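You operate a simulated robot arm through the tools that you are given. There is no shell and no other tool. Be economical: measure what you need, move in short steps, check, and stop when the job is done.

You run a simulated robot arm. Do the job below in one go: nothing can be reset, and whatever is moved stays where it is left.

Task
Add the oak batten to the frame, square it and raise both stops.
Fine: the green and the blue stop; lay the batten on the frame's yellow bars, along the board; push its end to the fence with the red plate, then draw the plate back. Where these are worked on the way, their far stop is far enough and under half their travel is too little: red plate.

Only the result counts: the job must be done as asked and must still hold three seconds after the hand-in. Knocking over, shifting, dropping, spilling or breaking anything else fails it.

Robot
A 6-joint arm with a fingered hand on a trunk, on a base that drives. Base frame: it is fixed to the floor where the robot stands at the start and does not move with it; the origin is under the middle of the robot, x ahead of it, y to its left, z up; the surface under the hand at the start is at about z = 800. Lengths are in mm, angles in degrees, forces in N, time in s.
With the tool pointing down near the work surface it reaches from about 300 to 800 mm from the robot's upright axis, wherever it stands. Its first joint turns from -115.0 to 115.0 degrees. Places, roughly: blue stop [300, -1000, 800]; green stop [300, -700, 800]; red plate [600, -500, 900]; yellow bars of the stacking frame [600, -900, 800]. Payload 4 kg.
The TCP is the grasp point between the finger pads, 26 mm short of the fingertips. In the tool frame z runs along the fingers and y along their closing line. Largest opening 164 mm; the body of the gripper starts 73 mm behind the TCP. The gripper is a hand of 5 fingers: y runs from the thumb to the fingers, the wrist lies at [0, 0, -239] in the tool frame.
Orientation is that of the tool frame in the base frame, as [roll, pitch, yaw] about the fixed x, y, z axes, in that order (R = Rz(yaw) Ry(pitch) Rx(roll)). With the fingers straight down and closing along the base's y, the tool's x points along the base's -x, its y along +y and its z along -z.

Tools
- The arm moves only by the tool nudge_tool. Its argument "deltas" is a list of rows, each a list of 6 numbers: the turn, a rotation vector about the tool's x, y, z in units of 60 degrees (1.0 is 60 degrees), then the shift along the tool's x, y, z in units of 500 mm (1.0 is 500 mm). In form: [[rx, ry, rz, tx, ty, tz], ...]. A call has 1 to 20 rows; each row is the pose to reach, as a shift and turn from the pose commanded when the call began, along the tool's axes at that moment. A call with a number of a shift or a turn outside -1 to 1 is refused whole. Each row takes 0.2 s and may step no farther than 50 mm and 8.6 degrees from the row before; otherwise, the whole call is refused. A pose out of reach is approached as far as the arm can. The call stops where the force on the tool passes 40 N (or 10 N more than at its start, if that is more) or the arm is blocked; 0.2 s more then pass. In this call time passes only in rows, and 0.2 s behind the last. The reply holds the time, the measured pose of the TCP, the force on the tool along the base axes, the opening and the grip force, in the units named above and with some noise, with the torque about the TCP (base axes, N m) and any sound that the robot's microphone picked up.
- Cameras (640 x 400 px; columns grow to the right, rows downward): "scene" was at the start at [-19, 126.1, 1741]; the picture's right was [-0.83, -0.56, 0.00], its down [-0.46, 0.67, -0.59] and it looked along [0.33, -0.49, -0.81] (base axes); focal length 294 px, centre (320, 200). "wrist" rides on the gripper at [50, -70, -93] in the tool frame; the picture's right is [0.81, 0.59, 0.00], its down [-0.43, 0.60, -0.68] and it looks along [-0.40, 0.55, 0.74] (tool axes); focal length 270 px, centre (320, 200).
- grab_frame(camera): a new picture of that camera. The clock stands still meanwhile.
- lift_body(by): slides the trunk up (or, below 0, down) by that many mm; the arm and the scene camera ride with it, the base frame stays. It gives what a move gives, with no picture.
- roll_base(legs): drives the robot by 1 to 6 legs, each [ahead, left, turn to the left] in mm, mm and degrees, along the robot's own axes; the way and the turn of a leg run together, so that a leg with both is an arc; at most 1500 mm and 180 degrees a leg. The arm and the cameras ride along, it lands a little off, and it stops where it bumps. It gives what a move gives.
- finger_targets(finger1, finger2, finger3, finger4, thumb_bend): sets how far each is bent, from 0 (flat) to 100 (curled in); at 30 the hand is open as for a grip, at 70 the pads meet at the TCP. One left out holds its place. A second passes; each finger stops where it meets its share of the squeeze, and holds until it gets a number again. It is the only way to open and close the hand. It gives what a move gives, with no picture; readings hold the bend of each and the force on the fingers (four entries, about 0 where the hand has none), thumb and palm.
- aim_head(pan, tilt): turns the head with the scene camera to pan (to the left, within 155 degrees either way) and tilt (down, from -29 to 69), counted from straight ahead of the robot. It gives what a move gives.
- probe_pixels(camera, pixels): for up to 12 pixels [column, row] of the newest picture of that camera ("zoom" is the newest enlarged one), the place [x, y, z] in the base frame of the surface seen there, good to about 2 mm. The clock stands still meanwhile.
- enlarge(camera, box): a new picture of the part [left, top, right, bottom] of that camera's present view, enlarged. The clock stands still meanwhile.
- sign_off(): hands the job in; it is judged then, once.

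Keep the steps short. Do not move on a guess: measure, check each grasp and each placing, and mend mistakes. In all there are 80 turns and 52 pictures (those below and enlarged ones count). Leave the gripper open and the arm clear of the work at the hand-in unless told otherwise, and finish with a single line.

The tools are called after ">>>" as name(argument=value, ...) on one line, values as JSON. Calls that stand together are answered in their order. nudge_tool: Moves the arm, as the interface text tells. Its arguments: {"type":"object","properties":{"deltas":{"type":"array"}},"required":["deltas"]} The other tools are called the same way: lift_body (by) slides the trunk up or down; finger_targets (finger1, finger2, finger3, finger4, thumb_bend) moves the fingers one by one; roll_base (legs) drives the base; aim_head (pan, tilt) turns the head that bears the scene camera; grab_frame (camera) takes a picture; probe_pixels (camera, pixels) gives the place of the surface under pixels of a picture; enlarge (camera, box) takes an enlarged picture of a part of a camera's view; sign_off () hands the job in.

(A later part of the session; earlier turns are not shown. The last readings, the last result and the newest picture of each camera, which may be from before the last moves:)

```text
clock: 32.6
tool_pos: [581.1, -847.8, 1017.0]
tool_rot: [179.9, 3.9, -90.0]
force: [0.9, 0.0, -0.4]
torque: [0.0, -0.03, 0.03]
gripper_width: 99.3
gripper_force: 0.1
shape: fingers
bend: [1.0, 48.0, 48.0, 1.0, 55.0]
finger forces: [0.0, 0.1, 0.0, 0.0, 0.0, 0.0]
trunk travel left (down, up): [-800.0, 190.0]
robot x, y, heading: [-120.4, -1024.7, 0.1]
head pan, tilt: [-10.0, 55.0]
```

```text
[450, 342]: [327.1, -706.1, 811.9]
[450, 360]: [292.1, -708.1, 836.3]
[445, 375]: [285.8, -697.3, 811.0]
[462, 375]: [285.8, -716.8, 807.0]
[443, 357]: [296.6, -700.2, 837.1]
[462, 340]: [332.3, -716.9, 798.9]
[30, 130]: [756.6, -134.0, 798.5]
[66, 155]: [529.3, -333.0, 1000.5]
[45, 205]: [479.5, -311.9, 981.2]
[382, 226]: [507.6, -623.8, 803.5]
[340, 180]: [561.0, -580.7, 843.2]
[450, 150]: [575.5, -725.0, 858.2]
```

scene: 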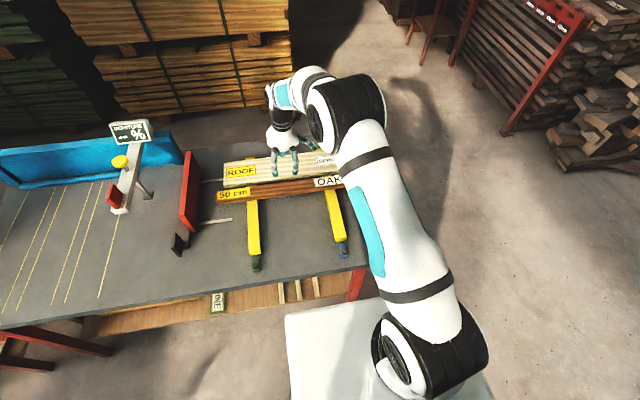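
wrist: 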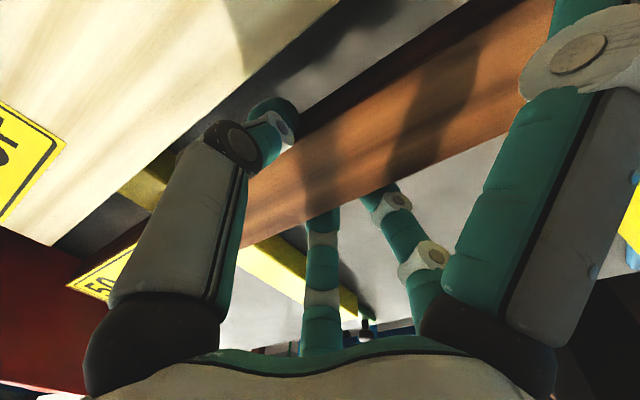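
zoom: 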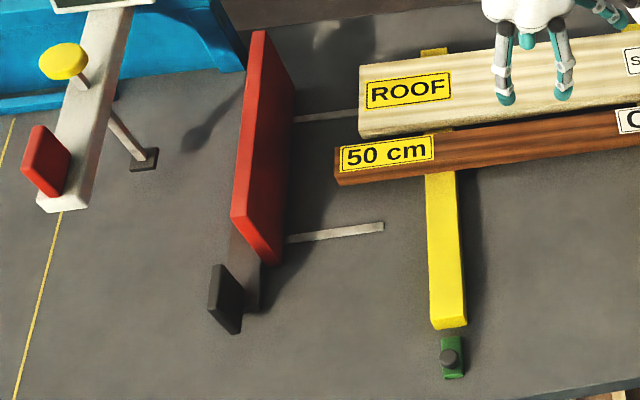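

Handle pad: x 375–428, y -453…-465, z 825–889. Plan: straddle it with the thumb on the -y side and fingers 2/3 on the +y side, with fingers 1/4 curled up clear of the plate. I move to (390, -459), level out and turn back toward yaw 180.

>>> nudge_tool(deltas=[[0, 0.03, 0.04, -0.04, 0.02, 0], [0, 0.063, 0.12, -0.12, 0.06, 0], [0, 0.063, 0.21, -0.2, 0.1, 0], [0, 0.063, 0.3, -0.285, 0.142, 0], [0, 0.063, 0.39, -0.37, 0.185, 0], [0, 0.063, 0.48, -0.455, 0.228, 0], [0, 0.063, 0.57, -0.54, 0.27, 0], [0, 0.063, 0.66, -0.625, 0.312, 0], [0, 0.063, 0.73, -0.71, 0.35, 0], [0, 0.063, 0.75, -0.778, 0.382, 0]])

>>> finger_targets(finger1=100, finger4=100, finger2=40, finger3=40, thumb_bend=40)

>>> nudge_tool(deltas=[[0, 0, 0.12, 0, 0, 0], [0, 0, 0.24, 0, 0, 0], [0, 0, 0.36, 0, 0, 0], [0, 0, 0.48, 0, 0, 0], [0, 0, 0.6, 0, 0, 0], [0, 0, 0.75, 0, 0, 0]])

```text
clock: 34.8
tool_pos: [386.8, -458.1, 1043.9]
tool_rot: [178.7, -0.8, -134.9]
force: [0.1, -0.4, 0.4]
torque: [-0.03, 0.0, 0.03]
gripper_width: 99.4
gripper_force: 0.1
shape: fingers
bend: [1.0, 48.0, 48.0, 1.0, 55.0]
finger forces: [0.0, 0.0, 0.0, 0.0, 0.0, 0.0]
trunk travel left (down, up): [-800.0, 190.0]
robot x, y, heading: [-117.4, -1024.6, 0.2]
head pan, tilt: [-10.0, 55.0]
```

```text
clock: 35.8
tool_pos: [389.3, -459.6, 1045.2]
tool_rot: [178.7, -0.8, -135.0]
force: [0.4, -0.3, 0.0]
torque: [0.02, 0.01, 0.01]
gripper_width: 58.0
gripper_force: 0.0
shape: fingers
bend: [75.0, 40.0, 40.0, 75.0, 40.0]
finger forces: [0.0, 0.1, 0.1, 0.0, 0.0, 0.1]
trunk travel left (down, up): [-800.0, 190.0]
robot x, y, heading: [-118.8, -1023.2, -0.2]
head pan, tilt: [-10.0, 55.0]
```

```text
refused: row 6 steps farther than a row can; nothing moved
```

The last row was too long. I finish curling 1/4, level, and then turn in smaller rows.

>>> finger_targets(finger1=100, finger4=100)

>>> nudge_tool(deltas=[[0.022, -0.0135, 0, 0, 0, 0]])

>>> nudge_tool(deltas=[[0, 0, 0.12, 0, 0, 0], [0, 0, 0.24, 0, 0, 0], [0, 0, 0.36, 0, 0, 0], [0, 0, 0.48, 0, 0, 0], [0, 0, 0.6, 0, 0, 0], [0, 0, 0.7, 0, 0, 0], [0, 0, 0.75, 0, 0, 0]])

>>> grab_frame(camera="wrist")

>>> enlarge(camera="scene", box=[130, 80, 330, 280])

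```text
clock: 36.8
tool_pos: [387.6, -459.6, 1044.2]
tool_rot: [178.6, -0.7, -134.9]
force: [0.4, 0.7, -0.2]
torque: [-0.04, -0.01, 0.0]
gripper_width: 58.0
gripper_force: 0.1
shape: fingers
bend: [77.0, 40.0, 40.0, 77.0, 40.0]
finger forces: [0.1, 0.0, 0.0, 0.0, 0.0, 0.1]
trunk travel left (down, up): [-800.0, 190.0]
robot x, y, heading: [-114.9, -1020.2, -0.0]
head pan, tilt: [-10.0, 55.0]
```

```text
clock: 37.2
tool_pos: [389.1, -459.4, 1043.3]
tool_rot: [-180.0, 0.1, -134.9]
force: [0.7, -0.3, 0.3]
torque: [0.0, -0.01, -0.05]
gripper_width: 58.0
gripper_force: 0.0
shape: fingers
bend: [77.0, 40.0, 40.0, 77.0, 40.0]
finger forces: [0.0, 0.1, 0.0, 0.0, 0.0, 0.0]
trunk travel left (down, up): [-800.0, 190.0]
robot x, y, heading: [-119.6, -1026.5, -0.1]
head pan, tilt: [-10.0, 55.0]
```

```text
clock: 38.8
tool_pos: [388.7, -459.0, 1043.5]
tool_rot: [179.9, 0.0, 179.9]
force: [-0.3, 0.5, 0.5]
torque: [0.01, 0.02, -0.03]
gripper_width: 58.8
gripper_force: 0.1
shape: fingers
bend: [86.0, 40.0, 40.0, 85.0, 40.0]
finger forces: [0.1, 0.0, 0.1, 0.1, 0.1, 0.0]
trunk travel left (down, up): [-800.0, 190.0]
robot x, y, heading: [-120.5, -1020.5, 0.1]
head pan, tilt: [-10.0, 55.0]
```

```text
24 pictures are left
```

wrist: 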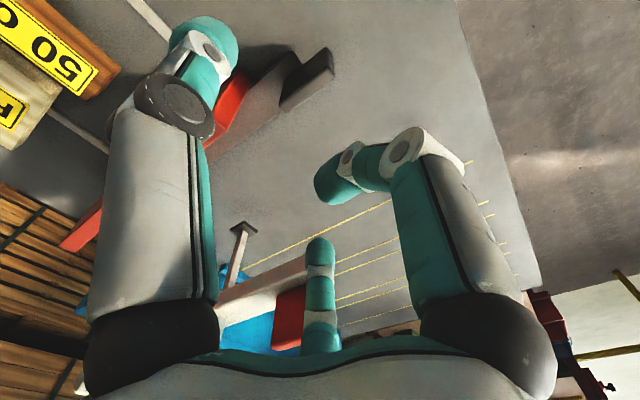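

```text
2.00 times, centred on (230, 180) of scene
```

zoom: 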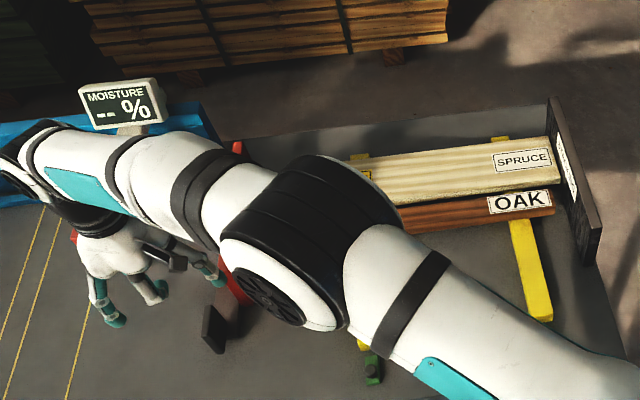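

I probe curled finger 1, the thumb and fingers 2/3 for the clearances when straddling.

>>> probe_pixels(camera="wrist", pixels=[[325, 185], [400, 150], [350, 160], [225, 40], [180, 100], [320, 250], [320, 270], [320, 65], [300, 95], [290, 60], [235, 95]])

```text
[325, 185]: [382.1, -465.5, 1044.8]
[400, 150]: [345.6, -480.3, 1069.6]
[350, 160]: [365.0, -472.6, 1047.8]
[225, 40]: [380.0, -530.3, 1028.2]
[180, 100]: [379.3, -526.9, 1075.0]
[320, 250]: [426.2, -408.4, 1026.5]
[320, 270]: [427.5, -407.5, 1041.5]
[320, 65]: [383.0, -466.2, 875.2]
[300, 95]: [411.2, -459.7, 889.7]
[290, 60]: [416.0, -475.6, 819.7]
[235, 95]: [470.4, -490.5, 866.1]
```

Curled tips would sit at TCP level, too low over the pad. Better: fingers 1/4 at 35 (they clear both pad and plate with the TCP at x≈377), 2/3 at 58 and thumb at 52. I set this and view before lowering.

>>> finger_targets(finger1=35, finger4=35, finger2=58, finger3=58, thumb_bend=52)

>>> nudge_tool(deltas=[[0, 0, 0, 0.022, 0.008, 0.07], [0, 0, 0, 0.022, 0.008, 0.16], [0, 0, 0, 0.022, 0.008, 0.24]])

>>> grab_frame(camera="wrist")

```text
clock: 39.8
tool_pos: [388.8, -457.5, 1043.2]
tool_rot: [179.8, 0.1, -179.9]
force: [0.6, 0.2, -0.1]
torque: [0.01, -0.01, -0.01]
gripper_width: 63.8
gripper_force: 0.2
shape: fingers
bend: [35.0, 57.0, 57.0, 35.0, 52.0]
finger forces: [0.0, 0.1, 0.0, 0.1, 0.1, 0.1]
trunk travel left (down, up): [-800.0, 190.0]
robot x, y, heading: [-119.0, -1021.9, -0.1]
head pan, tilt: [-10.0, 55.0]
```

```text
clock: 40.6
tool_pos: [377.7, -454.4, 923.9]
tool_rot: [180.0, 0.1, 180.0]
force: [-0.1, 0.4, -0.6]
torque: [-0.02, 0.02, 0.02]
gripper_width: 63.6
gripper_force: 0.1
shape: fingers
bend: [35.0, 57.0, 57.0, 35.0, 52.0]
finger forces: [0.0, 0.1, 0.0, 0.0, 0.0, 0.0]
trunk travel left (down, up): [-800.0, 190.0]
robot x, y, heading: [-122.8, -1022.3, -0.3]
head pan, tilt: [-10.0, 55.0]
```

```text
22 pictures are left
```

wrist: 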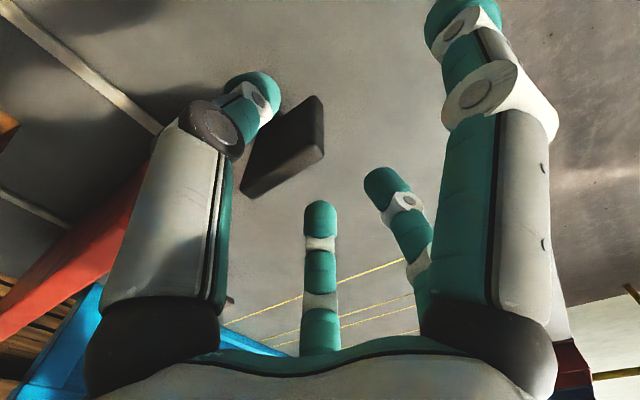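

I check the pad against the fingertips before straddling.

>>> probe_pixels(camera="wrist", pixels=[[318, 110], [320, 150], [245, 185], [270, 170], [290, 140], [265, 85], [235, 80], [320, 210], [380, 180], [455, 20], [100, 240]])

```text
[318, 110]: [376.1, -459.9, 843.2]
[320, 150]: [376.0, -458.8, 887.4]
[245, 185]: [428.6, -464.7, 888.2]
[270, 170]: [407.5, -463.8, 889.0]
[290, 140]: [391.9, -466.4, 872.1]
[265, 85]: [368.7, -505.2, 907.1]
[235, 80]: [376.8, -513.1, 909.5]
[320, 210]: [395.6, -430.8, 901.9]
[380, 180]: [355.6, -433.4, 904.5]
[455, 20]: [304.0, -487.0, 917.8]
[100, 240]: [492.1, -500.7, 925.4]
```

The pad sits between finger 3 (y≈-431) and the thumb (y≈-500). I lower 40 mm.

>>> nudge_tool(deltas=[[0, 0, 0, 0, 0, 0.04], [0, 0, 0, 0, 0, 0.082]])

>>> nudge_tool(deltas=[[0, 0, 0, 0, -0.02, 0], [0, 0, 0, 0, -0.04, 0], [0, 0, 0, 0, -0.06, 0], [0, 0, 0, 0, -0.08, 0], [0, 0, 0, 0, -0.1, 0], [0, 0, 0, 0, -0.12, 0]])

>>> grab_frame(camera="scene")

```text
clock: 41.2
tool_pos: [377.5, -453.1, 882.0]
tool_rot: [179.8, 0.1, 180.0]
force: [-0.4, -0.1, 0.1]
torque: [0.03, 0.01, 0.01]
gripper_width: 63.8
gripper_force: 0.1
shape: fingers
bend: [35.0, 57.0, 57.0, 35.0, 52.0]
finger forces: [0.0, 0.0, 0.0, 0.1, 0.1, 0.1]
trunk travel left (down, up): [-800.0, 190.0]
robot x, y, heading: [-121.8, -1021.8, -0.0]
head pan, tilt: [-10.0, 55.0]
```

```text
clock: 42.6
tool_pos: [377.5, -514.6, 882.6]
tool_rot: [179.9, 0.1, 179.9]
force: [0.2, 2.3, 0.7]
torque: [0.05, -0.03, 0.04]
gripper_width: 63.7
gripper_force: 1.2
shape: fingers
bend: [35.0, 57.0, 55.0, 35.0, 52.0]
finger forces: [0.0, 0.0, 1.9, 0.1, 0.0, 0.0]
trunk travel left (down, up): [-800.0, 190.0]
robot x, y, heading: [-119.5, -1023.5, 0.1]
head pan, tilt: [-10.0, 55.0]
```

```text
21 pictures are left
```

scene: 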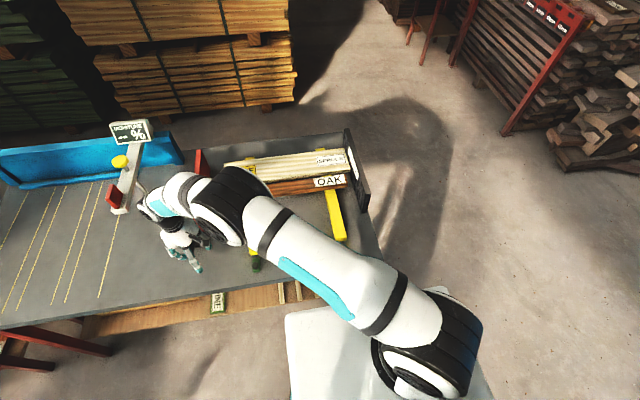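

Finger 3 pushes with 2 N and the plate moves. I continue 60 mm, watching the force.

>>> nudge_tool(deltas=[[0, 0, 0, 0, -0.02, 0], [0, 0, 0, 0, -0.04, 0], [0, 0, 0, 0, -0.06, 0], [0, 0, 0, 0, -0.08, 0], [0, 0, 0, 0, -0.1, 0]])

>>> enlarge(camera="scene", box=[170, 100, 390, 280])

```text
clock: 43.8
tool_pos: [377.8, -564.9, 882.5]
tool_rot: [-180.0, 0.1, -179.8]
force: [-0.7, 3.5, 1.9]
torque: [0.14, 0.0, 0.06]
gripper_width: 63.5
gripper_force: 1.8
shape: fingers
bend: [35.0, 57.0, 55.0, 35.0, 52.0]
finger forces: [0.1, 0.0, 3.2, 0.1, 0.1, 0.1]
trunk travel left (down, up): [-800.0, 190.0]
robot x, y, heading: [-120.3, -1021.2, 0.4]
head pan, tilt: [-10.0, 55.0]
```

```text
2.22 times, centred on (280, 190) of scene
```

zoom: 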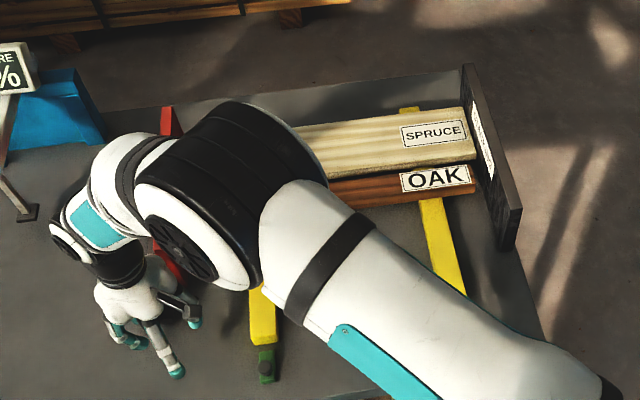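

I measure the batten's end, the fence face and the plate position.

>>> probe_pixels(camera="zoom", pixels=[[470, 178], [473, 190], [462, 150], [480, 150], [495, 200], [165, 120], [172, 112], [470, 90], [440, 185], [183, 255]])

```text
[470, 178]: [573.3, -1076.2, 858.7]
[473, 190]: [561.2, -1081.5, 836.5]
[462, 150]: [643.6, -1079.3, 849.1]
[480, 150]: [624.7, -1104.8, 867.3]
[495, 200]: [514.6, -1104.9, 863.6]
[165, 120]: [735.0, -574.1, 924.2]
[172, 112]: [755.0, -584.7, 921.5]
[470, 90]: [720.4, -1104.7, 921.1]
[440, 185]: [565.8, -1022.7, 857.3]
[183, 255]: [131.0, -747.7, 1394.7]
```

Fence face at y=-1105, batten end at -1081.5, plate face at ≈-585, so 23 mm remain. I push on slowly until it stops.

>>> nudge_tool(deltas=[[0, 0, 0, 0, -0.01, 0], [0, 0, 0, 0, -0.02, 0], [0, 0, 0, 0, -0.03, 0], [0, 0, 0, 0, -0.038, 0], [0, 0, 0, 0, -0.044, 0]])

>>> enlarge(camera="scene", box=[170, 100, 390, 280])

>>> probe_pixels(camera="zoom", pixels=[[480, 178], [485, 185], [490, 185], [488, 178], [178, 112], [173, 120]])

```text
clock: 45.0
tool_pos: [377.2, -585.9, 881.6]
tool_rot: [179.8, 0.1, 180.0]
force: [-0.4, 5.4, 1.4]
torque: [0.16, -0.03, 0.11]
gripper_width: 63.9
gripper_force: 2.7
shape: fingers
bend: [35.0, 57.0, 54.0, 35.0, 52.0]
finger forces: [0.0, 0.1, 4.9, 0.0, 0.0, 0.0]
trunk travel left (down, up): [-800.0, 190.0]
robot x, y, heading: [-118.1, -1023.7, -0.1]
head pan, tilt: [-10.0, 55.0]
```

```text
2.22 times, centred on (280, 190) of scene
```

zoom: 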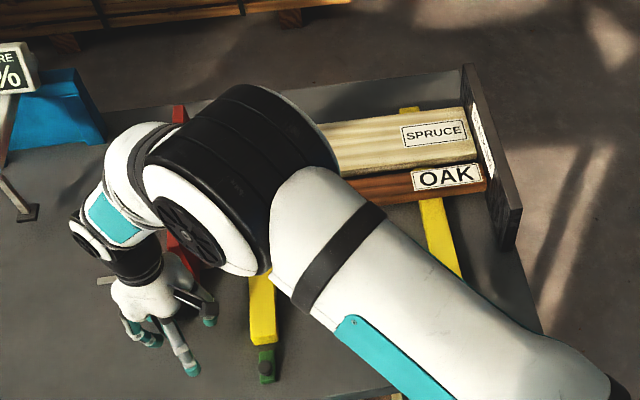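

```text
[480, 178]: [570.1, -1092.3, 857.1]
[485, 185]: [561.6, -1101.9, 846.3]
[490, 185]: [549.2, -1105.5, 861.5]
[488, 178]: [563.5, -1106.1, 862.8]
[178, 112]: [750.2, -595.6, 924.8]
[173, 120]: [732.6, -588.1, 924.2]
```

Only about 3 mm to go; I push gently further until the force rises.

>>> nudge_tool(deltas=[[0, 0, 0, 0, -0.004, 0], [0, 0, 0, 0, -0.008, 0], [0, 0, 0, 0, -0.012, 0]])

>>> enlarge(camera="scene", box=[300, 130, 390, 220])

```text
clock: 45.8
tool_pos: [377.8, -592.4, 883.2]
tool_rot: [179.8, 0.1, -179.9]
force: [-0.8, 5.9, 3.0]
torque: [0.26, -0.06, 0.18]
gripper_width: 63.5
gripper_force: 3.2
shape: fingers
bend: [35.0, 57.0, 53.0, 35.0, 52.0]
finger forces: [0.1, 0.0, 6.1, 0.1, 0.0, 0.1]
trunk travel left (down, up): [-800.0, 190.0]
robot x, y, heading: [-121.8, -1021.1, 0.1]
head pan, tilt: [-10.0, 55.0]
```

```text
4.44 times, centred on (345, 175) of scene
```

zoom: 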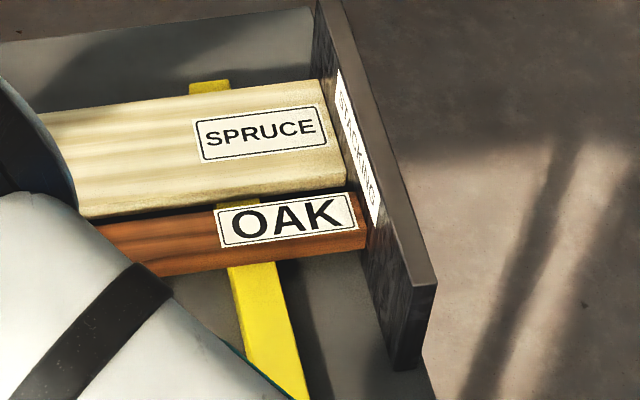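

It looks seated. I push 4 mm more to confirm the force rises without motion, then probe the end.

>>> nudge_tool(deltas=[[0, 0, 0, 0, -0.005, 0], [0, 0, 0, 0, -0.01, 0]])

>>> enlarge(camera="scene", box=[300, 130, 390, 220])

>>> probe_pixels(camera="zoom", pixels=[[362, 240], [364, 235], [368, 240], [355, 215], [340, 160], [348, 185], [100, 270], [280, 258]])

```text
clock: 46.4
tool_pos: [378.6, -595.2, 881.9]
tool_rot: [179.7, 0.1, -179.9]
force: [-0.5, 9.8, 4.2]
torque: [0.39, -0.03, 0.24]
gripper_width: 63.7
gripper_force: 5.3
shape: fingers
bend: [35.0, 57.0, 51.0, 35.0, 52.0]
finger forces: [0.0, 0.0, 9.7, 0.0, 0.0, 0.1]
trunk travel left (down, up): [-800.0, 190.0]
robot x, y, heading: [-120.4, -1025.6, 0.1]
head pan, tilt: [-10.0, 55.0]
```

```text
4.44 times, centred on (345, 175) of scene
```

zoom: 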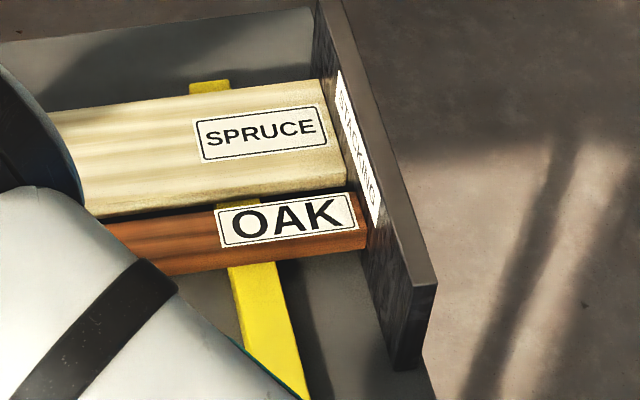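

```text
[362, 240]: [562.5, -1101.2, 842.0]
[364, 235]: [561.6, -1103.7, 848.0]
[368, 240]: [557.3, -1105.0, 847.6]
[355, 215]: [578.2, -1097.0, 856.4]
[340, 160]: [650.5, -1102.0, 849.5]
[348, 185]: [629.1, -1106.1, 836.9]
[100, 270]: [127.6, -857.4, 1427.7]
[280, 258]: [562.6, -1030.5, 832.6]
```

Seated: the batten end is at the fence, no motion between pictures, force 9.8 N. Now I draw the plate back with the thumb, moving +y.

>>> nudge_tool(deltas=[[0, 0, 0, 0, 0.03, 0], [0, 0, 0, 0, 0.06, 0], [0, 0, 0, 0, 0.09, 0], [0, 0, 0, 0, 0.11, 0], [0, 0, 0, 0, 0.14, 0], [0, 0, 0, 0, 0.17, 0], [0, 0, 0, 0, 0.2, 0], [0, 0, 0, 0, 0.23, 0], [0, 0, 0, 0, 0.26, 0], [0, 0, 0, 0, 0.29, 0], [0, 0, 0, 0, 0.32, 0]])

>>> grab_frame(camera="scene")

```text
clock: 48.8
tool_pos: [376.9, -437.8, 882.7]
tool_rot: [179.9, 0.1, -179.9]
force: [0.2, -1.4, -0.2]
torque: [-0.05, -0.02, 0.0]
gripper_width: 64.4
gripper_force: 0.2
shape: fingers
bend: [35.0, 57.0, 57.0, 35.0, 51.0]
finger forces: [0.0, 0.0, 0.0, 0.0, 1.6, 0.0]
trunk travel left (down, up): [-800.0, 190.0]
robot x, y, heading: [-118.7, -1019.5, -0.1]
head pan, tilt: [-10.0, 55.0]
```

```text
16 pictures are left
```

scene: 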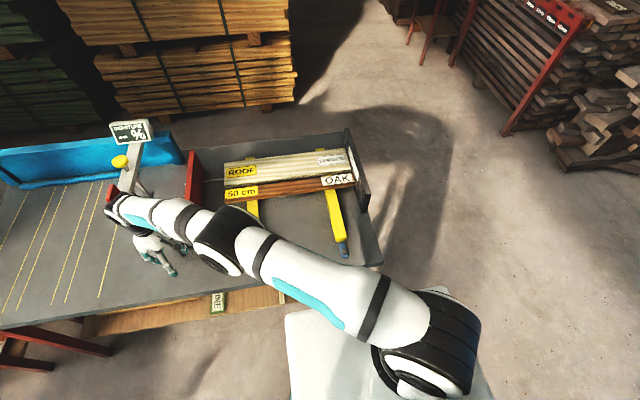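

The plate follows (thumb 1.6 N). I continue gently to its back stop.

>>> nudge_tool(deltas=[[0, 0, 0, 0, 0.012, 0], [0, 0, 0, 0, 0.024, 0], [0, 0, 0, 0, 0.036, 0], [0, 0, 0, 0, 0.048, 0]])

>>> grab_frame(camera="wrist")

>>> probe_pixels(camera="scene", pixels=[[189, 160], [196, 155], [202, 165]])

```text
clock: 49.8
tool_pos: [377.6, -416.9, 883.1]
tool_rot: [-180.0, 0.1, -179.9]
force: [2.9, -5.8, -1.5]
torque: [-0.12, -0.11, 0.17]
gripper_width: 66.5
gripper_force: 3.6
shape: fingers
bend: [35.0, 57.0, 57.0, 35.0, 49.0]
finger forces: [0.0, 0.0, 0.1, 0.0, 7.0, 0.1]
out of reach, approached as far as the arm can: row 4
trunk travel left (down, up): [-800.0, 190.0]
robot x, y, heading: [-117.2, -1024.9, -0.2]
head pan, tilt: [-10.0, 55.0]
```

```text
15 pictures are left
```

wrist: 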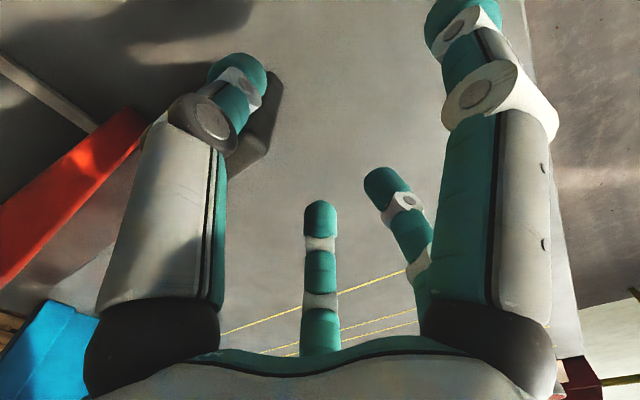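

```text
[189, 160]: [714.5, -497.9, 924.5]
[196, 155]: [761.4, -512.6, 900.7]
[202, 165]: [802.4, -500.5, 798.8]
```

The force rose to 7 N at the back stop. I check the pad's and plate's places.

>>> probe_pixels(camera="wrist", pixels=[[250, 155], [268, 125], [272, 90], [120, 120], [60, 180], [20, 240], [140, 140]])

>>> nudge_tool(deltas=[[0, 0, 0, 0, -0.02, 0], [0, 0, 0, 0, -0.04, 0], [0, 0, 0, 0, -0.05, -0.05], [0, 0, 0, 0, -0.05, -0.14], [0, 0, 0, 0, -0.05, -0.22], [0, 0, 0, 0, -0.05, -0.28]])

```text
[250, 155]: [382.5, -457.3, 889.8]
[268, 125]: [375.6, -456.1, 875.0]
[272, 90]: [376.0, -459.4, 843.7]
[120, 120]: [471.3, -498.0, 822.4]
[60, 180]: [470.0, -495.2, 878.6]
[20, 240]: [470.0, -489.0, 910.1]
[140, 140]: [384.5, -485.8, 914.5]
```

```text
clock: 51.2
tool_pos: [375.6, -442.2, 1023.4]
tool_rot: [179.9, 0.1, -180.0]
force: [-1.2, -0.1, -0.3]
torque: [0.01, -0.02, -0.03]
gripper_width: 63.6
gripper_force: 0.0
shape: fingers
bend: [35.0, 57.0, 57.0, 35.0, 52.0]
finger forces: [0.0, 0.0, 0.1, 0.1, 0.1, 0.0]
trunk travel left (down, up): [-800.0, 190.0]
robot x, y, heading: [-121.8, -1022.0, 0.3]
head pan, tilt: [-10.0, 55.0]
```

The plate is back at its start (face y≈-497). Now the stops: I take a close look at the green one and the blue one.

>>> enlarge(camera="scene", box=[235, 215, 365, 285])

```text
4.92 times, centred on (300, 250) of scene
```

zoom: 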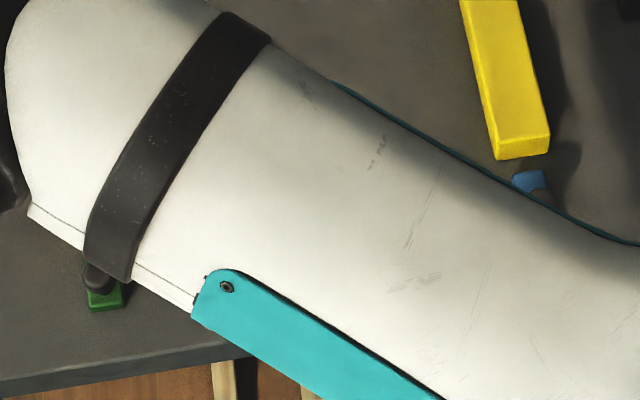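

The arm hides the stops. I move the hand over the green stop (300, -707) at z≈910, open, and look with the wrist camera.

>>> finger_targets(finger1=30, finger2=30, finger3=30, finger4=30, thumb_bend=30)

>>> nudge_tool(deltas=[[0, 0, 0, 0.02, -0.08, 0], [0, 0, 0, 0.04, -0.17, 0], [0, 0, 0, 0.07, -0.26, 0], [0, 0, 0, 0.1, -0.35, 0], [0, 0, 0, 0.13, -0.44, 0], [0, 0, 0, 0.15, -0.53, 0], [0, 0, 0, 0.15, -0.53, 0.09], [0, 0, 0, 0.15, -0.53, 0.18], [0, 0, 0, 0.15, -0.53, 0.224]])

>>> grab_frame(camera="wrist")

```text
clock: 52.2
tool_pos: [375.8, -443.7, 1023.0]
tool_rot: [179.9, 0.2, 180.0]
force: [-0.4, -0.4, 0.1]
torque: [-0.02, 0.02, 0.01]
gripper_width: 90.3
gripper_force: 0.0
shape: fingers
bend: [30.0, 30.0, 30.0, 30.0, 30.0]
finger forces: [0.0, 0.0, 0.0, 0.0, 0.0, 0.0]
trunk travel left (down, up): [-800.0, 190.0]
robot x, y, heading: [-117.6, -1025.1, -0.2]
head pan, tilt: [-10.0, 55.0]
```

```text
clock: 54.2
tool_pos: [302.3, -706.0, 910.6]
tool_rot: [180.0, 0.1, 179.9]
force: [0.2, 0.0, 0.0]
torque: [0.0, 0.02, 0.05]
gripper_width: 90.5
gripper_force: 0.0
shape: fingers
bend: [30.0, 30.0, 30.0, 30.0, 30.0]
finger forces: [0.0, 0.0, 0.0, 0.0, 0.1, 0.1]
trunk travel left (down, up): [-800.0, 190.0]
robot x, y, heading: [-116.3, -1022.5, 0.3]
head pan, tilt: [-10.0, 55.0]
```

```text
13 pictures are left
```

wrist: 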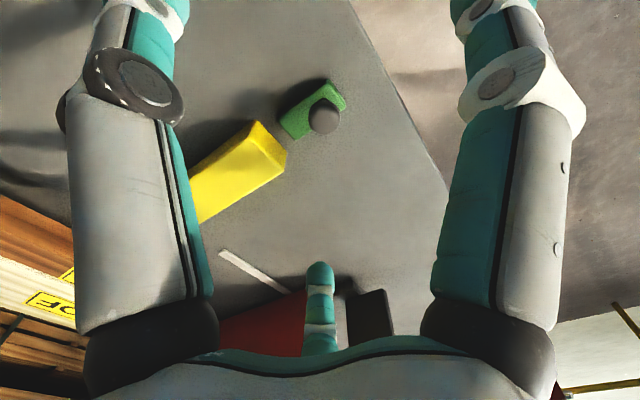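

>>> enlarge(camera="wrist", box=[240, 60, 400, 180])

>>> probe_pixels(camera="wrist", pixels=[[325, 112], [325, 128], [312, 117], [338, 117], [284, 123], [297, 140], [330, 84], [345, 105], [305, 105], [315, 92], [286, 155], [305, 125]])

```text
3.33 times, centred on (320, 120) of wrist
```

zoom: 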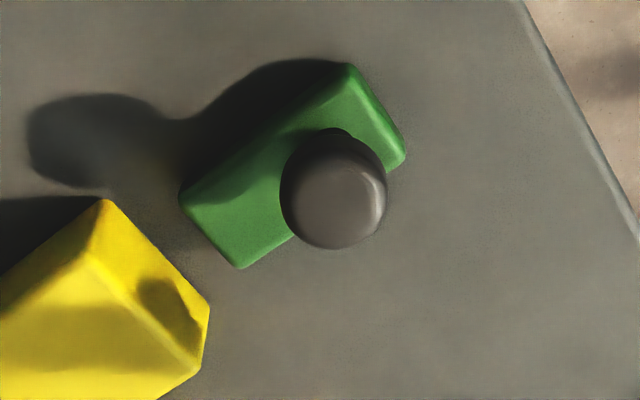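

```text
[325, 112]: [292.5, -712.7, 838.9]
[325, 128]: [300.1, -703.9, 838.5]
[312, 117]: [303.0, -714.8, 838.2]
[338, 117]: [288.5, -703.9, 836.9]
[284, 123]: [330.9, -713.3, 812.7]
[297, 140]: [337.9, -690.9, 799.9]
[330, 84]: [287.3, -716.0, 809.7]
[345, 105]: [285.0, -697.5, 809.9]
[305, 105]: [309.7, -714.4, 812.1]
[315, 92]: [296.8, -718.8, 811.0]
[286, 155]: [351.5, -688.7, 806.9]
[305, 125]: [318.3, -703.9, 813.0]
```

The green stop is a block at x 285–333, y -697…-718, with its top at 812. A round knob (Ø≈20) sits at (296, -708), top at 839. I flatten fingers 1/4, go down to z≈841 over the knob and grip it with thumb and 2/3.

>>> finger_targets(finger1=0, finger4=0, finger2=45, finger3=45, thumb_bend=45)

>>> nudge_tool(deltas=[[0, 0, 0, 0.012, -0.004, 0.06], [0, 0, 0, 0.012, -0.004, 0.11], [0, 0, 0, 0.012, -0.004, 0.138]])

>>> finger_targets(finger2=72, finger3=72, thumb_bend=72)

```text
clock: 55.2
tool_pos: [301.4, -707.3, 910.1]
tool_rot: [179.9, 0.1, 180.0]
force: [0.3, 0.0, -0.3]
torque: [-0.01, 0.02, -0.03]
gripper_width: 101.6
gripper_force: 0.1
shape: fingers
bend: [1.0, 45.0, 45.0, 1.0, 45.0]
finger forces: [0.1, 0.0, 0.0, 0.0, 0.1, 0.0]
trunk travel left (down, up): [-800.0, 190.0]
robot x, y, heading: [-118.0, -1025.2, 0.2]
head pan, tilt: [-10.0, 55.0]
```

```text
clock: 56.0
tool_pos: [294.8, -707.9, 841.9]
tool_rot: [179.9, 0.1, 180.0]
force: [-0.9, 0.7, -0.8]
torque: [0.0, -0.02, -0.01]
gripper_width: 101.9
gripper_force: 0.0
shape: fingers
bend: [1.0, 45.0, 45.0, 1.0, 45.0]
finger forces: [0.1, 0.0, 0.1, 0.1, 0.0, 0.1]
trunk travel left (down, up): [-800.0, 190.0]
robot x, y, heading: [-115.3, -1017.8, 0.0]
head pan, tilt: [-10.0, 55.0]
```

```text
clock: 57.0
tool_pos: [296.0, -707.3, 840.6]
tool_rot: [179.9, 0.0, -179.9]
force: [-1.0, 5.8, -0.8]
torque: [0.32, 0.06, 0.05]
gripper_width: 100.6
gripper_force: 9.8
shape: fingers
bend: [1.0, 66.0, 65.0, 1.0, 68.0]
finger forces: [0.0, 6.9, 6.4, 0.0, 5.4, 0.1]
trunk travel left (down, up): [-800.0, 190.0]
robot x, y, heading: [-119.7, -1023.1, 0.1]
head pan, tilt: [-10.0, 55.0]
```

The knob is gripped. A test lift of 6 mm straight up, reading the forces.

>>> nudge_tool(deltas=[[0, 0, 0, 0, 0.002, -0.004], [0, 0, 0, 0, 0.003, -0.008], [0, 0, 0, 0, 0.003, -0.012]])

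```text
clock: 57.8
tool_pos: [294.8, -707.1, 847.2]
tool_rot: [179.9, 0.1, 180.0]
force: [0.8, 4.1, -4.5]
torque: [0.13, 0.13, 0.01]
gripper_width: 100.5
gripper_force: 8.1
shape: fingers
bend: [1.0, 66.0, 67.0, 1.0, 68.0]
finger forces: [0.1, 6.2, 5.9, 0.0, 4.7, 0.0]
trunk travel left (down, up): [-800.0, 190.0]
robot x, y, heading: [-117.4, -1025.5, 0.0]
head pan, tilt: [-10.0, 55.0]
```

I look at what moved.

>>> enlarge(camera="wrist", box=[200, 80, 440, 280])

>>> probe_pixels(camera="zoom", pixels=[[320, 190], [300, 150], [340, 150], [280, 170], [360, 120], [250, 200], [320, 130], [330, 230]])

```text
2.00 times, centred on (320, 180) of wrist
```

zoom: 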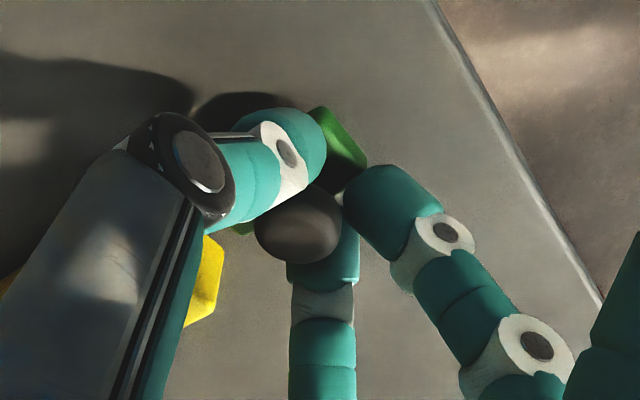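

```text
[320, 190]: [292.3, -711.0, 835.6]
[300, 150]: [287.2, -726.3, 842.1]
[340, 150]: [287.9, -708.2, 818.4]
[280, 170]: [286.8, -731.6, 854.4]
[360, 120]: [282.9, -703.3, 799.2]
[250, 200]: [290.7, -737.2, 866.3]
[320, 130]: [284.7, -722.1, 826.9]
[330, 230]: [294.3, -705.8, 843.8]
```

The block's near end rose from 810 to 818 and the knob went up with it. It looks like a flap hinged at the bar side (x≈331). I follow that arc to about 50°.

>>> nudge_tool(deltas=[[0, 0, 0, -0.012, 0, -0.004], [0, 0, 0, -0.0194, 0, -0.01], [0, 0, 0, -0.0255, 0, -0.014], [0, 0, 0, -0.0316, 0, -0.018], [0, 0, 0, -0.038, 0, -0.021], [0, 0, 0, -0.045, 0, -0.024], [0, 0, 0, -0.052, 0, -0.026], [0, 0, 0, -0.0596, 0, -0.0274]])

>>> enlarge(camera="wrist", box=[200, 80, 440, 280])

```text
clock: 59.6
tool_pos: [325.3, -706.9, 861.5]
tool_rot: [180.0, 0.2, -180.0]
force: [0.3, -0.6, 0.7]
torque: [0.0, 0.02, 0.06]
gripper_width: 100.4
gripper_force: 7.2
shape: fingers
bend: [1.0, 67.0, 67.0, 1.0, 68.0]
finger forces: [0.1, 4.1, 4.5, 0.0, 6.7, 0.1]
trunk travel left (down, up): [-800.0, 190.0]
robot x, y, heading: [-120.5, -1025.1, 0.1]
head pan, tilt: [-10.0, 55.0]
```

```text
2.00 times, centred on (320, 180) of wrist
```

zoom: 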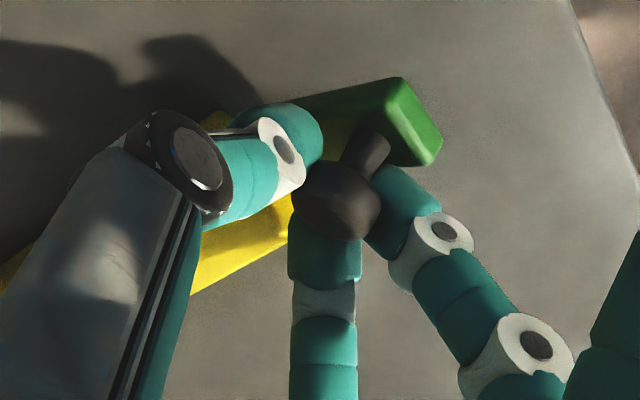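

The hinge is confirmed and forces are tiny. I continue along the arc to about 90°.

>>> nudge_tool(deltas=[[0, 0, 0, -0.0072, 0, -0.001], [0, 0, 0, -0.0144, 0, -0.001], [0, 0, 0, -0.022, 0, 0], [0, 0, 0, -0.0292, 0, 0.001], [0, 0, 0, -0.0364, 0, 0.003], [0, 0, 0, -0.0432, 0, 0.0048], [0, 0, 0, -0.05, 0, 0.0075], [0, 0, 0, -0.0564, 0, 0.01]])

>>> enlarge(camera="wrist", box=[200, 80, 440, 280])

>>> probe_pixels(camera="zoom", pixels=[[360, 100], [400, 100], [420, 140], [440, 150], [400, 160], [330, 100], [340, 200], [380, 120], [420, 200]])

```text
clock: 61.4
tool_pos: [352.4, -706.9, 856.6]
tool_rot: [179.9, 0.1, -179.9]
force: [-4.9, -2.3, 4.1]
torque: [-0.08, 0.09, 0.0]
gripper_width: 101.2
gripper_force: 5.3
shape: fingers
bend: [1.0, 68.0, 71.0, 1.0, 71.0]
finger forces: [0.0, 0.0, 0.1, 0.0, 11.2, 0.0]
trunk travel left (down, up): [-800.0, 190.0]
robot x, y, heading: [-116.6, -1022.1, -0.0]
head pan, tilt: [-10.0, 55.0]
```

```text
2.00 times, centred on (320, 180) of wrist
```

zoom: 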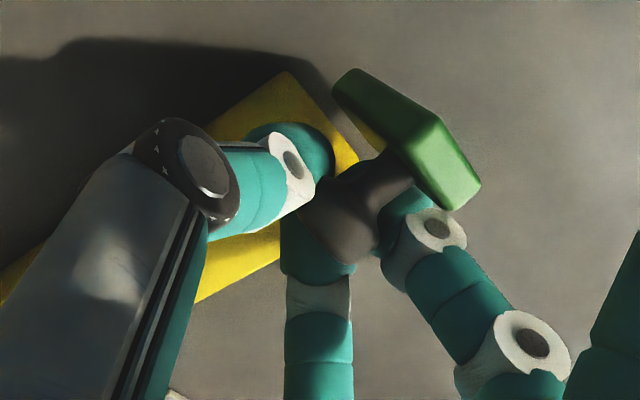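

```text
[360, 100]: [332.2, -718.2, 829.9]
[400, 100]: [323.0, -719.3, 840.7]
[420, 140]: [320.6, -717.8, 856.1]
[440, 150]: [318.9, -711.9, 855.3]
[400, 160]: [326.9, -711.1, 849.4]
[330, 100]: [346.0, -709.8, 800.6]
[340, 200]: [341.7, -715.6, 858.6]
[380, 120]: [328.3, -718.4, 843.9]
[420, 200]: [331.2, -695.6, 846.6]
```

The flap stands at about 75–80°. I nudge a little more toward +x to find its end stop.

>>> nudge_tool(deltas=[[0, 0, 0, -0.008, 0, 0], [0, 0, 0, -0.016, 0, 0], [0, 0, 0, -0.024, 0, 0]])

>>> enlarge(camera="wrist", box=[200, 80, 440, 280])

>>> probe_pixels(camera="zoom", pixels=[[360, 100], [400, 100], [420, 140], [440, 150], [400, 160], [380, 120], [450, 190], [340, 200]])

```text
clock: 62.2
tool_pos: [363.5, -706.2, 857.0]
tool_rot: [179.9, 0.1, -179.9]
force: [-9.4, 0.5, 1.6]
torque: [0.02, 0.29, 0.08]
gripper_width: 101.2
gripper_force: 5.2
shape: fingers
bend: [1.0, 66.0, 71.0, 1.0, 71.0]
finger forces: [0.0, 10.6, 0.0, 0.0, 0.0, 0.0]
trunk travel left (down, up): [-800.0, 190.0]
robot x, y, heading: [-121.0, -1022.5, 0.2]
head pan, tilt: [-10.0, 55.0]
```

```text
2.00 times, centred on (320, 180) of wrist
```

zoom: 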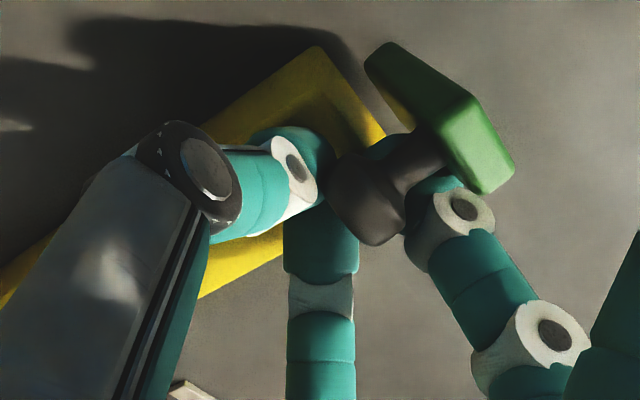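

```text
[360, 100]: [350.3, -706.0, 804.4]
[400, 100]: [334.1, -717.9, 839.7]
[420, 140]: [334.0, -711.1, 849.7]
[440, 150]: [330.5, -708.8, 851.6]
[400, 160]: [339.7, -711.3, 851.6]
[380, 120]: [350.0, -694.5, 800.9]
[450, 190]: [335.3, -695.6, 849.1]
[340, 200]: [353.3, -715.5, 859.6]
```

The inner face is now vertical (x≈334 from z 840 to 850), so the flap is up at its stop. I release gently and lift straight off.

>>> finger_targets(finger2=60, finger3=42, thumb_bend=42)

>>> nudge_tool(deltas=[[0, 0, 0, 0, 0.004, -0.02], [0, 0, 0, 0, 0.006, -0.06], [0, 0, 0, 0, 0.006, -0.12], [0, 0, 0, 0, 0.006, -0.16]])

>>> grab_frame(camera="wrist")

```text
clock: 63.2
tool_pos: [363.7, -706.2, 858.4]
tool_rot: [179.8, 0.3, -179.9]
force: [-4.8, 5.7, 35.5]
torque: [0.89, 0.64, 0.02]
gripper_width: 102.9
gripper_force: 18.0
shape: fingers
bend: [1.0, 59.0, 42.0, 1.0, 42.0]
finger forces: [0.0, 36.0, 0.1, 0.0, 0.0, 0.0]
trunk travel left (down, up): [-800.0, 190.0]
robot x, y, heading: [-120.0, -1027.6, 0.1]
head pan, tilt: [-10.0, 55.0]
```

```text
clock: 64.2
tool_pos: [365.2, -704.9, 937.1]
tool_rot: [180.0, 0.0, 180.0]
force: [-0.2, 0.8, -0.2]
torque: [-0.02, 0.0, -0.02]
gripper_width: 102.7
gripper_force: 0.0
shape: fingers
bend: [1.0, 60.0, 42.0, 1.0, 42.0]
finger forces: [0.0, 0.1, 0.0, 0.0, 0.0, 0.0]
trunk travel left (down, up): [-800.0, 190.0]
robot x, y, heading: [-117.7, -1023.8, 0.0]
head pan, tilt: [-10.0, 55.0]
```

```text
7 pictures are left
```

wrist: 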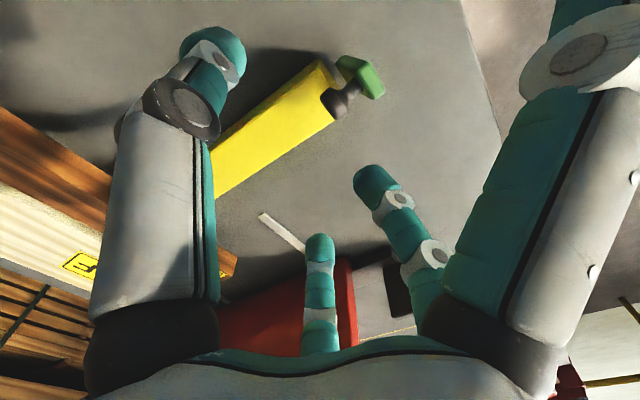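

The green stop stands on its own. I check its place and that the bar and batten did not shift (finger 2 had briefly pressed on the bar).

>>> probe_pixels(camera="wrist", pixels=[[345, 62], [362, 62], [375, 70], [382, 90], [365, 95], [330, 105], [345, 90], [320, 75], [260, 110], [40, 140]])

```text
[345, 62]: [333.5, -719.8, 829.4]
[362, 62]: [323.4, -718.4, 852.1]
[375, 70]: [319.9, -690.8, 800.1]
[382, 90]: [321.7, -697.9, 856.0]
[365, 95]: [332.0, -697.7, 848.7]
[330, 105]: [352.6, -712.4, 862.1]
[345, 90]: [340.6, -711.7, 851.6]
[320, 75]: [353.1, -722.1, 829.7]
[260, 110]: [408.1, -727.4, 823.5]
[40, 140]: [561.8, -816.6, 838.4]
```

Green is fine and the batten is unmoved (edge x 561.8). Next I go over the blue stop, expected 300 mm further at (296, -1008).

>>> nudge_tool(deltas=[[0, 0, 0, 0.02, -0.09, 0], [0, 0, 0, 0.04, -0.18, 0], [0, 0, 0, 0.06, -0.27, 0], [0, 0, 0, 0.08, -0.36, 0], [0, 0, 0, 0.1, -0.45, 0], [0, 0, 0, 0.12, -0.54, 0], [0, 0, 0, 0.138, -0.605, 0], [0, 0, 0, 0.138, -0.605, 0.05]])

>>> finger_targets(finger2=45, finger3=45, thumb_bend=45)

>>> grab_frame(camera="wrist")

```text
clock: 66.0
tool_pos: [297.9, -1007.0, 910.3]
tool_rot: [179.9, 0.0, -179.9]
force: [0.0, 0.0, -0.2]
torque: [0.01, 0.02, 0.0]
gripper_width: 102.9
gripper_force: 0.1
shape: fingers
bend: [1.0, 60.0, 42.0, 1.0, 42.0]
finger forces: [0.0, 0.0, 0.0, 0.0, 0.0, 0.1]
trunk travel left (down, up): [-800.0, 190.0]
robot x, y, heading: [-119.7, -1023.2, 0.2]
head pan, tilt: [-10.0, 55.0]
```

```text
clock: 67.0
tool_pos: [296.3, -1006.9, 909.6]
tool_rot: [179.9, 0.2, 180.0]
force: [0.1, 0.5, -0.9]
torque: [-0.01, 0.04, 0.0]
gripper_width: 101.6
gripper_force: 0.1
shape: fingers
bend: [1.0, 45.0, 45.0, 1.0, 45.0]
finger forces: [0.0, 0.0, 0.1, 0.0, 0.0, 0.0]
trunk travel left (down, up): [-800.0, 190.0]
robot x, y, heading: [-117.3, -1026.3, 0.0]
head pan, tilt: [-10.0, 55.0]
```

```text
6 pictures are left
```

wrist: 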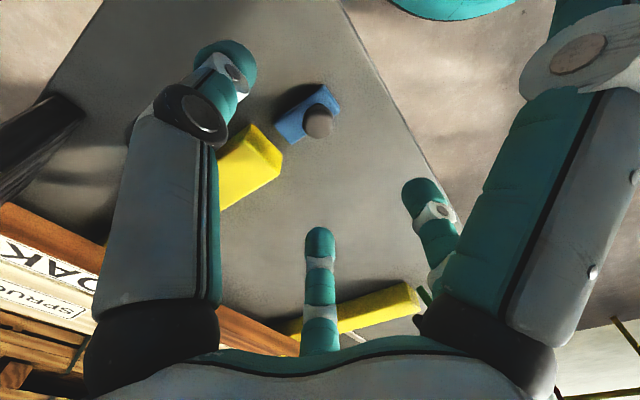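

>>> probe_pixels(camera="wrist", pixels=[[318, 115], [320, 132], [307, 121], [331, 122], [280, 125], [328, 88], [338, 105], [300, 112], [270, 150], [318, 122], [293, 143]])

```text
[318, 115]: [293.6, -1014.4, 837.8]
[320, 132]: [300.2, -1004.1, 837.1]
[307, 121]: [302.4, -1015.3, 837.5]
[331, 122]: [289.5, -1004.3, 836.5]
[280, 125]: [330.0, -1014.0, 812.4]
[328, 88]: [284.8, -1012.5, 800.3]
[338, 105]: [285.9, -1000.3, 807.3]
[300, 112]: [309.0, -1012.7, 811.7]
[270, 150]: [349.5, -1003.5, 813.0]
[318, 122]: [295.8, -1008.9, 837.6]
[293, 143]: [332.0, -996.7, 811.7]
```

Same geometry: knob at (296, -1009). I go down, grip and do the same test lift.

>>> nudge_tool(deltas=[[0, 0, 0, 0.001, -0.003, 0.06], [0, 0, 0, 0.001, -0.003, 0.11], [0, 0, 0, 0.001, -0.003, 0.138]])

>>> finger_targets(finger2=72, finger3=72, thumb_bend=72)

>>> nudge_tool(deltas=[[0, 0, 0, -0.003, 0.001, -0.006], [0, 0, 0, -0.008, 0.001, -0.012], [0, 0, 0, -0.014, 0.001, -0.018], [0, 0, 0, -0.0194, 0.001, -0.022]])

```text
clock: 67.8
tool_pos: [296.4, -1008.0, 842.2]
tool_rot: [179.9, 0.1, 180.0]
force: [-0.2, 0.1, -0.1]
torque: [-0.01, 0.0, 0.0]
gripper_width: 101.6
gripper_force: 0.1
shape: fingers
bend: [1.0, 45.0, 45.0, 1.0, 45.0]
finger forces: [0.0, 0.0, 0.0, 0.0, 0.1, 0.0]
trunk travel left (down, up): [-800.0, 190.0]
robot x, y, heading: [-116.7, -1024.6, 0.4]
head pan, tilt: [-10.0, 55.0]
```

```text
clock: 68.8
tool_pos: [295.5, -1008.4, 842.4]
tool_rot: [179.8, 0.1, -179.9]
force: [-1.9, 4.5, -1.4]
torque: [0.3, 0.08, 0.06]
gripper_width: 100.4
gripper_force: 9.6
shape: fingers
bend: [1.0, 66.0, 65.0, 1.0, 68.0]
finger forces: [0.0, 6.8, 5.8, 0.1, 5.9, 0.0]
trunk travel left (down, up): [-800.0, 190.0]
robot x, y, heading: [-116.5, -1024.5, 0.3]
head pan, tilt: [-10.0, 55.0]
```

```text
clock: 69.8
tool_pos: [303.0, -1007.6, 853.6]
tool_rot: [179.9, -0.1, -179.9]
force: [-15.2, 7.2, -1.0]
torque: [0.5, 0.69, -0.06]
gripper_width: 100.4
gripper_force: 22.0
shape: fingers
bend: [1.0, 64.0, 67.0, 1.0, 68.0]
finger forces: [0.0, 26.1, 7.7, 0.1, 9.4, 0.0]
trunk travel left (down, up): [-800.0, 190.0]
robot x, y, heading: [-118.0, -1023.7, -0.1]
head pan, tilt: [-10.0, 55.0]
```

An x-force of -15 N is not as before, so I look.

>>> enlarge(camera="wrist", box=[200, 80, 440, 280])

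>>> probe_pixels(camera="zoom", pixels=[[320, 190], [300, 210], [340, 150], [320, 130], [330, 230], [280, 220], [350, 180], [340, 170]])

```text
2.00 times, centred on (320, 180) of wrist
```

zoom: 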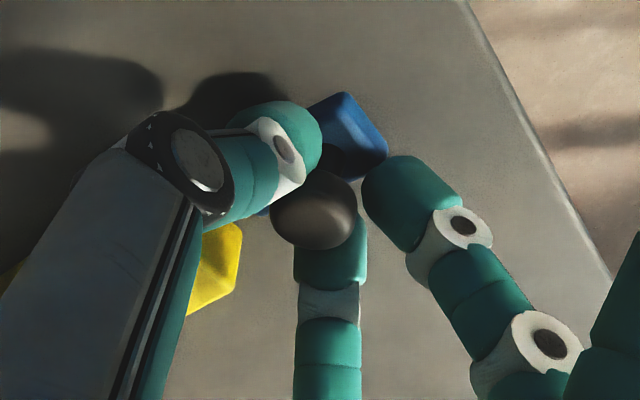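

```text
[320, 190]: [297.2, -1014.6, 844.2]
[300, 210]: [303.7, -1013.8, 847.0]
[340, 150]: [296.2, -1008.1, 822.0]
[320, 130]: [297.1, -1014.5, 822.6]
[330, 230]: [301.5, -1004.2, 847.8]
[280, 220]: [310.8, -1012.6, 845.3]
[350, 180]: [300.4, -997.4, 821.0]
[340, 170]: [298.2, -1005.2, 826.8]
```

The knob has risen properly (top 847.8) but finger 2 presses in x. I ease x back 3 mm and raise 2 mm.

>>> nudge_tool(deltas=[[0, 0, 0, 0.006, 0, -0.003], [0, 0, 0, 0.006, 0, -0.004]])

```text
clock: 70.4
tool_pos: [302.6, -1007.4, 855.5]
tool_rot: [179.9, 0.2, 180.0]
force: [-6.6, 6.4, -5.6]
torque: [0.4, 0.54, -0.03]
gripper_width: 100.4
gripper_force: 20.0
shape: fingers
bend: [1.0, 64.0, 66.0, 1.0, 68.0]
finger forces: [0.0, 23.1, 8.4, 0.0, 8.0, 0.0]
trunk travel left (down, up): [-800.0, 190.0]
robot x, y, heading: [-118.1, -1022.5, 0.2]
head pan, tilt: [-10.0, 55.0]
```

The force is easing. I continue the arc with slightly more height, in small rows.

>>> nudge_tool(deltas=[[0, 0, 0, -0.004, 0, -0.003], [0, 0, 0, -0.009, 0, -0.006], [0, 0, 0, -0.014, 0, -0.009], [0, 0, 0, -0.019, 0, -0.011]])

```text
clock: 71.4
tool_pos: [310.2, -1006.6, 860.4]
tool_rot: [179.9, 0.1, 180.0]
force: [-16.4, 9.9, 3.8]
torque: [0.53, 0.88, -0.13]
gripper_width: 100.4
gripper_force: 21.9
shape: fingers
bend: [1.0, 63.0, 66.0, 1.0, 67.0]
finger forces: [0.0, 29.0, 5.6, 0.1, 9.2, 0.0]
trunk travel left (down, up): [-800.0, 190.0]
robot x, y, heading: [-121.0, -1018.1, 0.1]
head pan, tilt: [-10.0, 55.0]
```

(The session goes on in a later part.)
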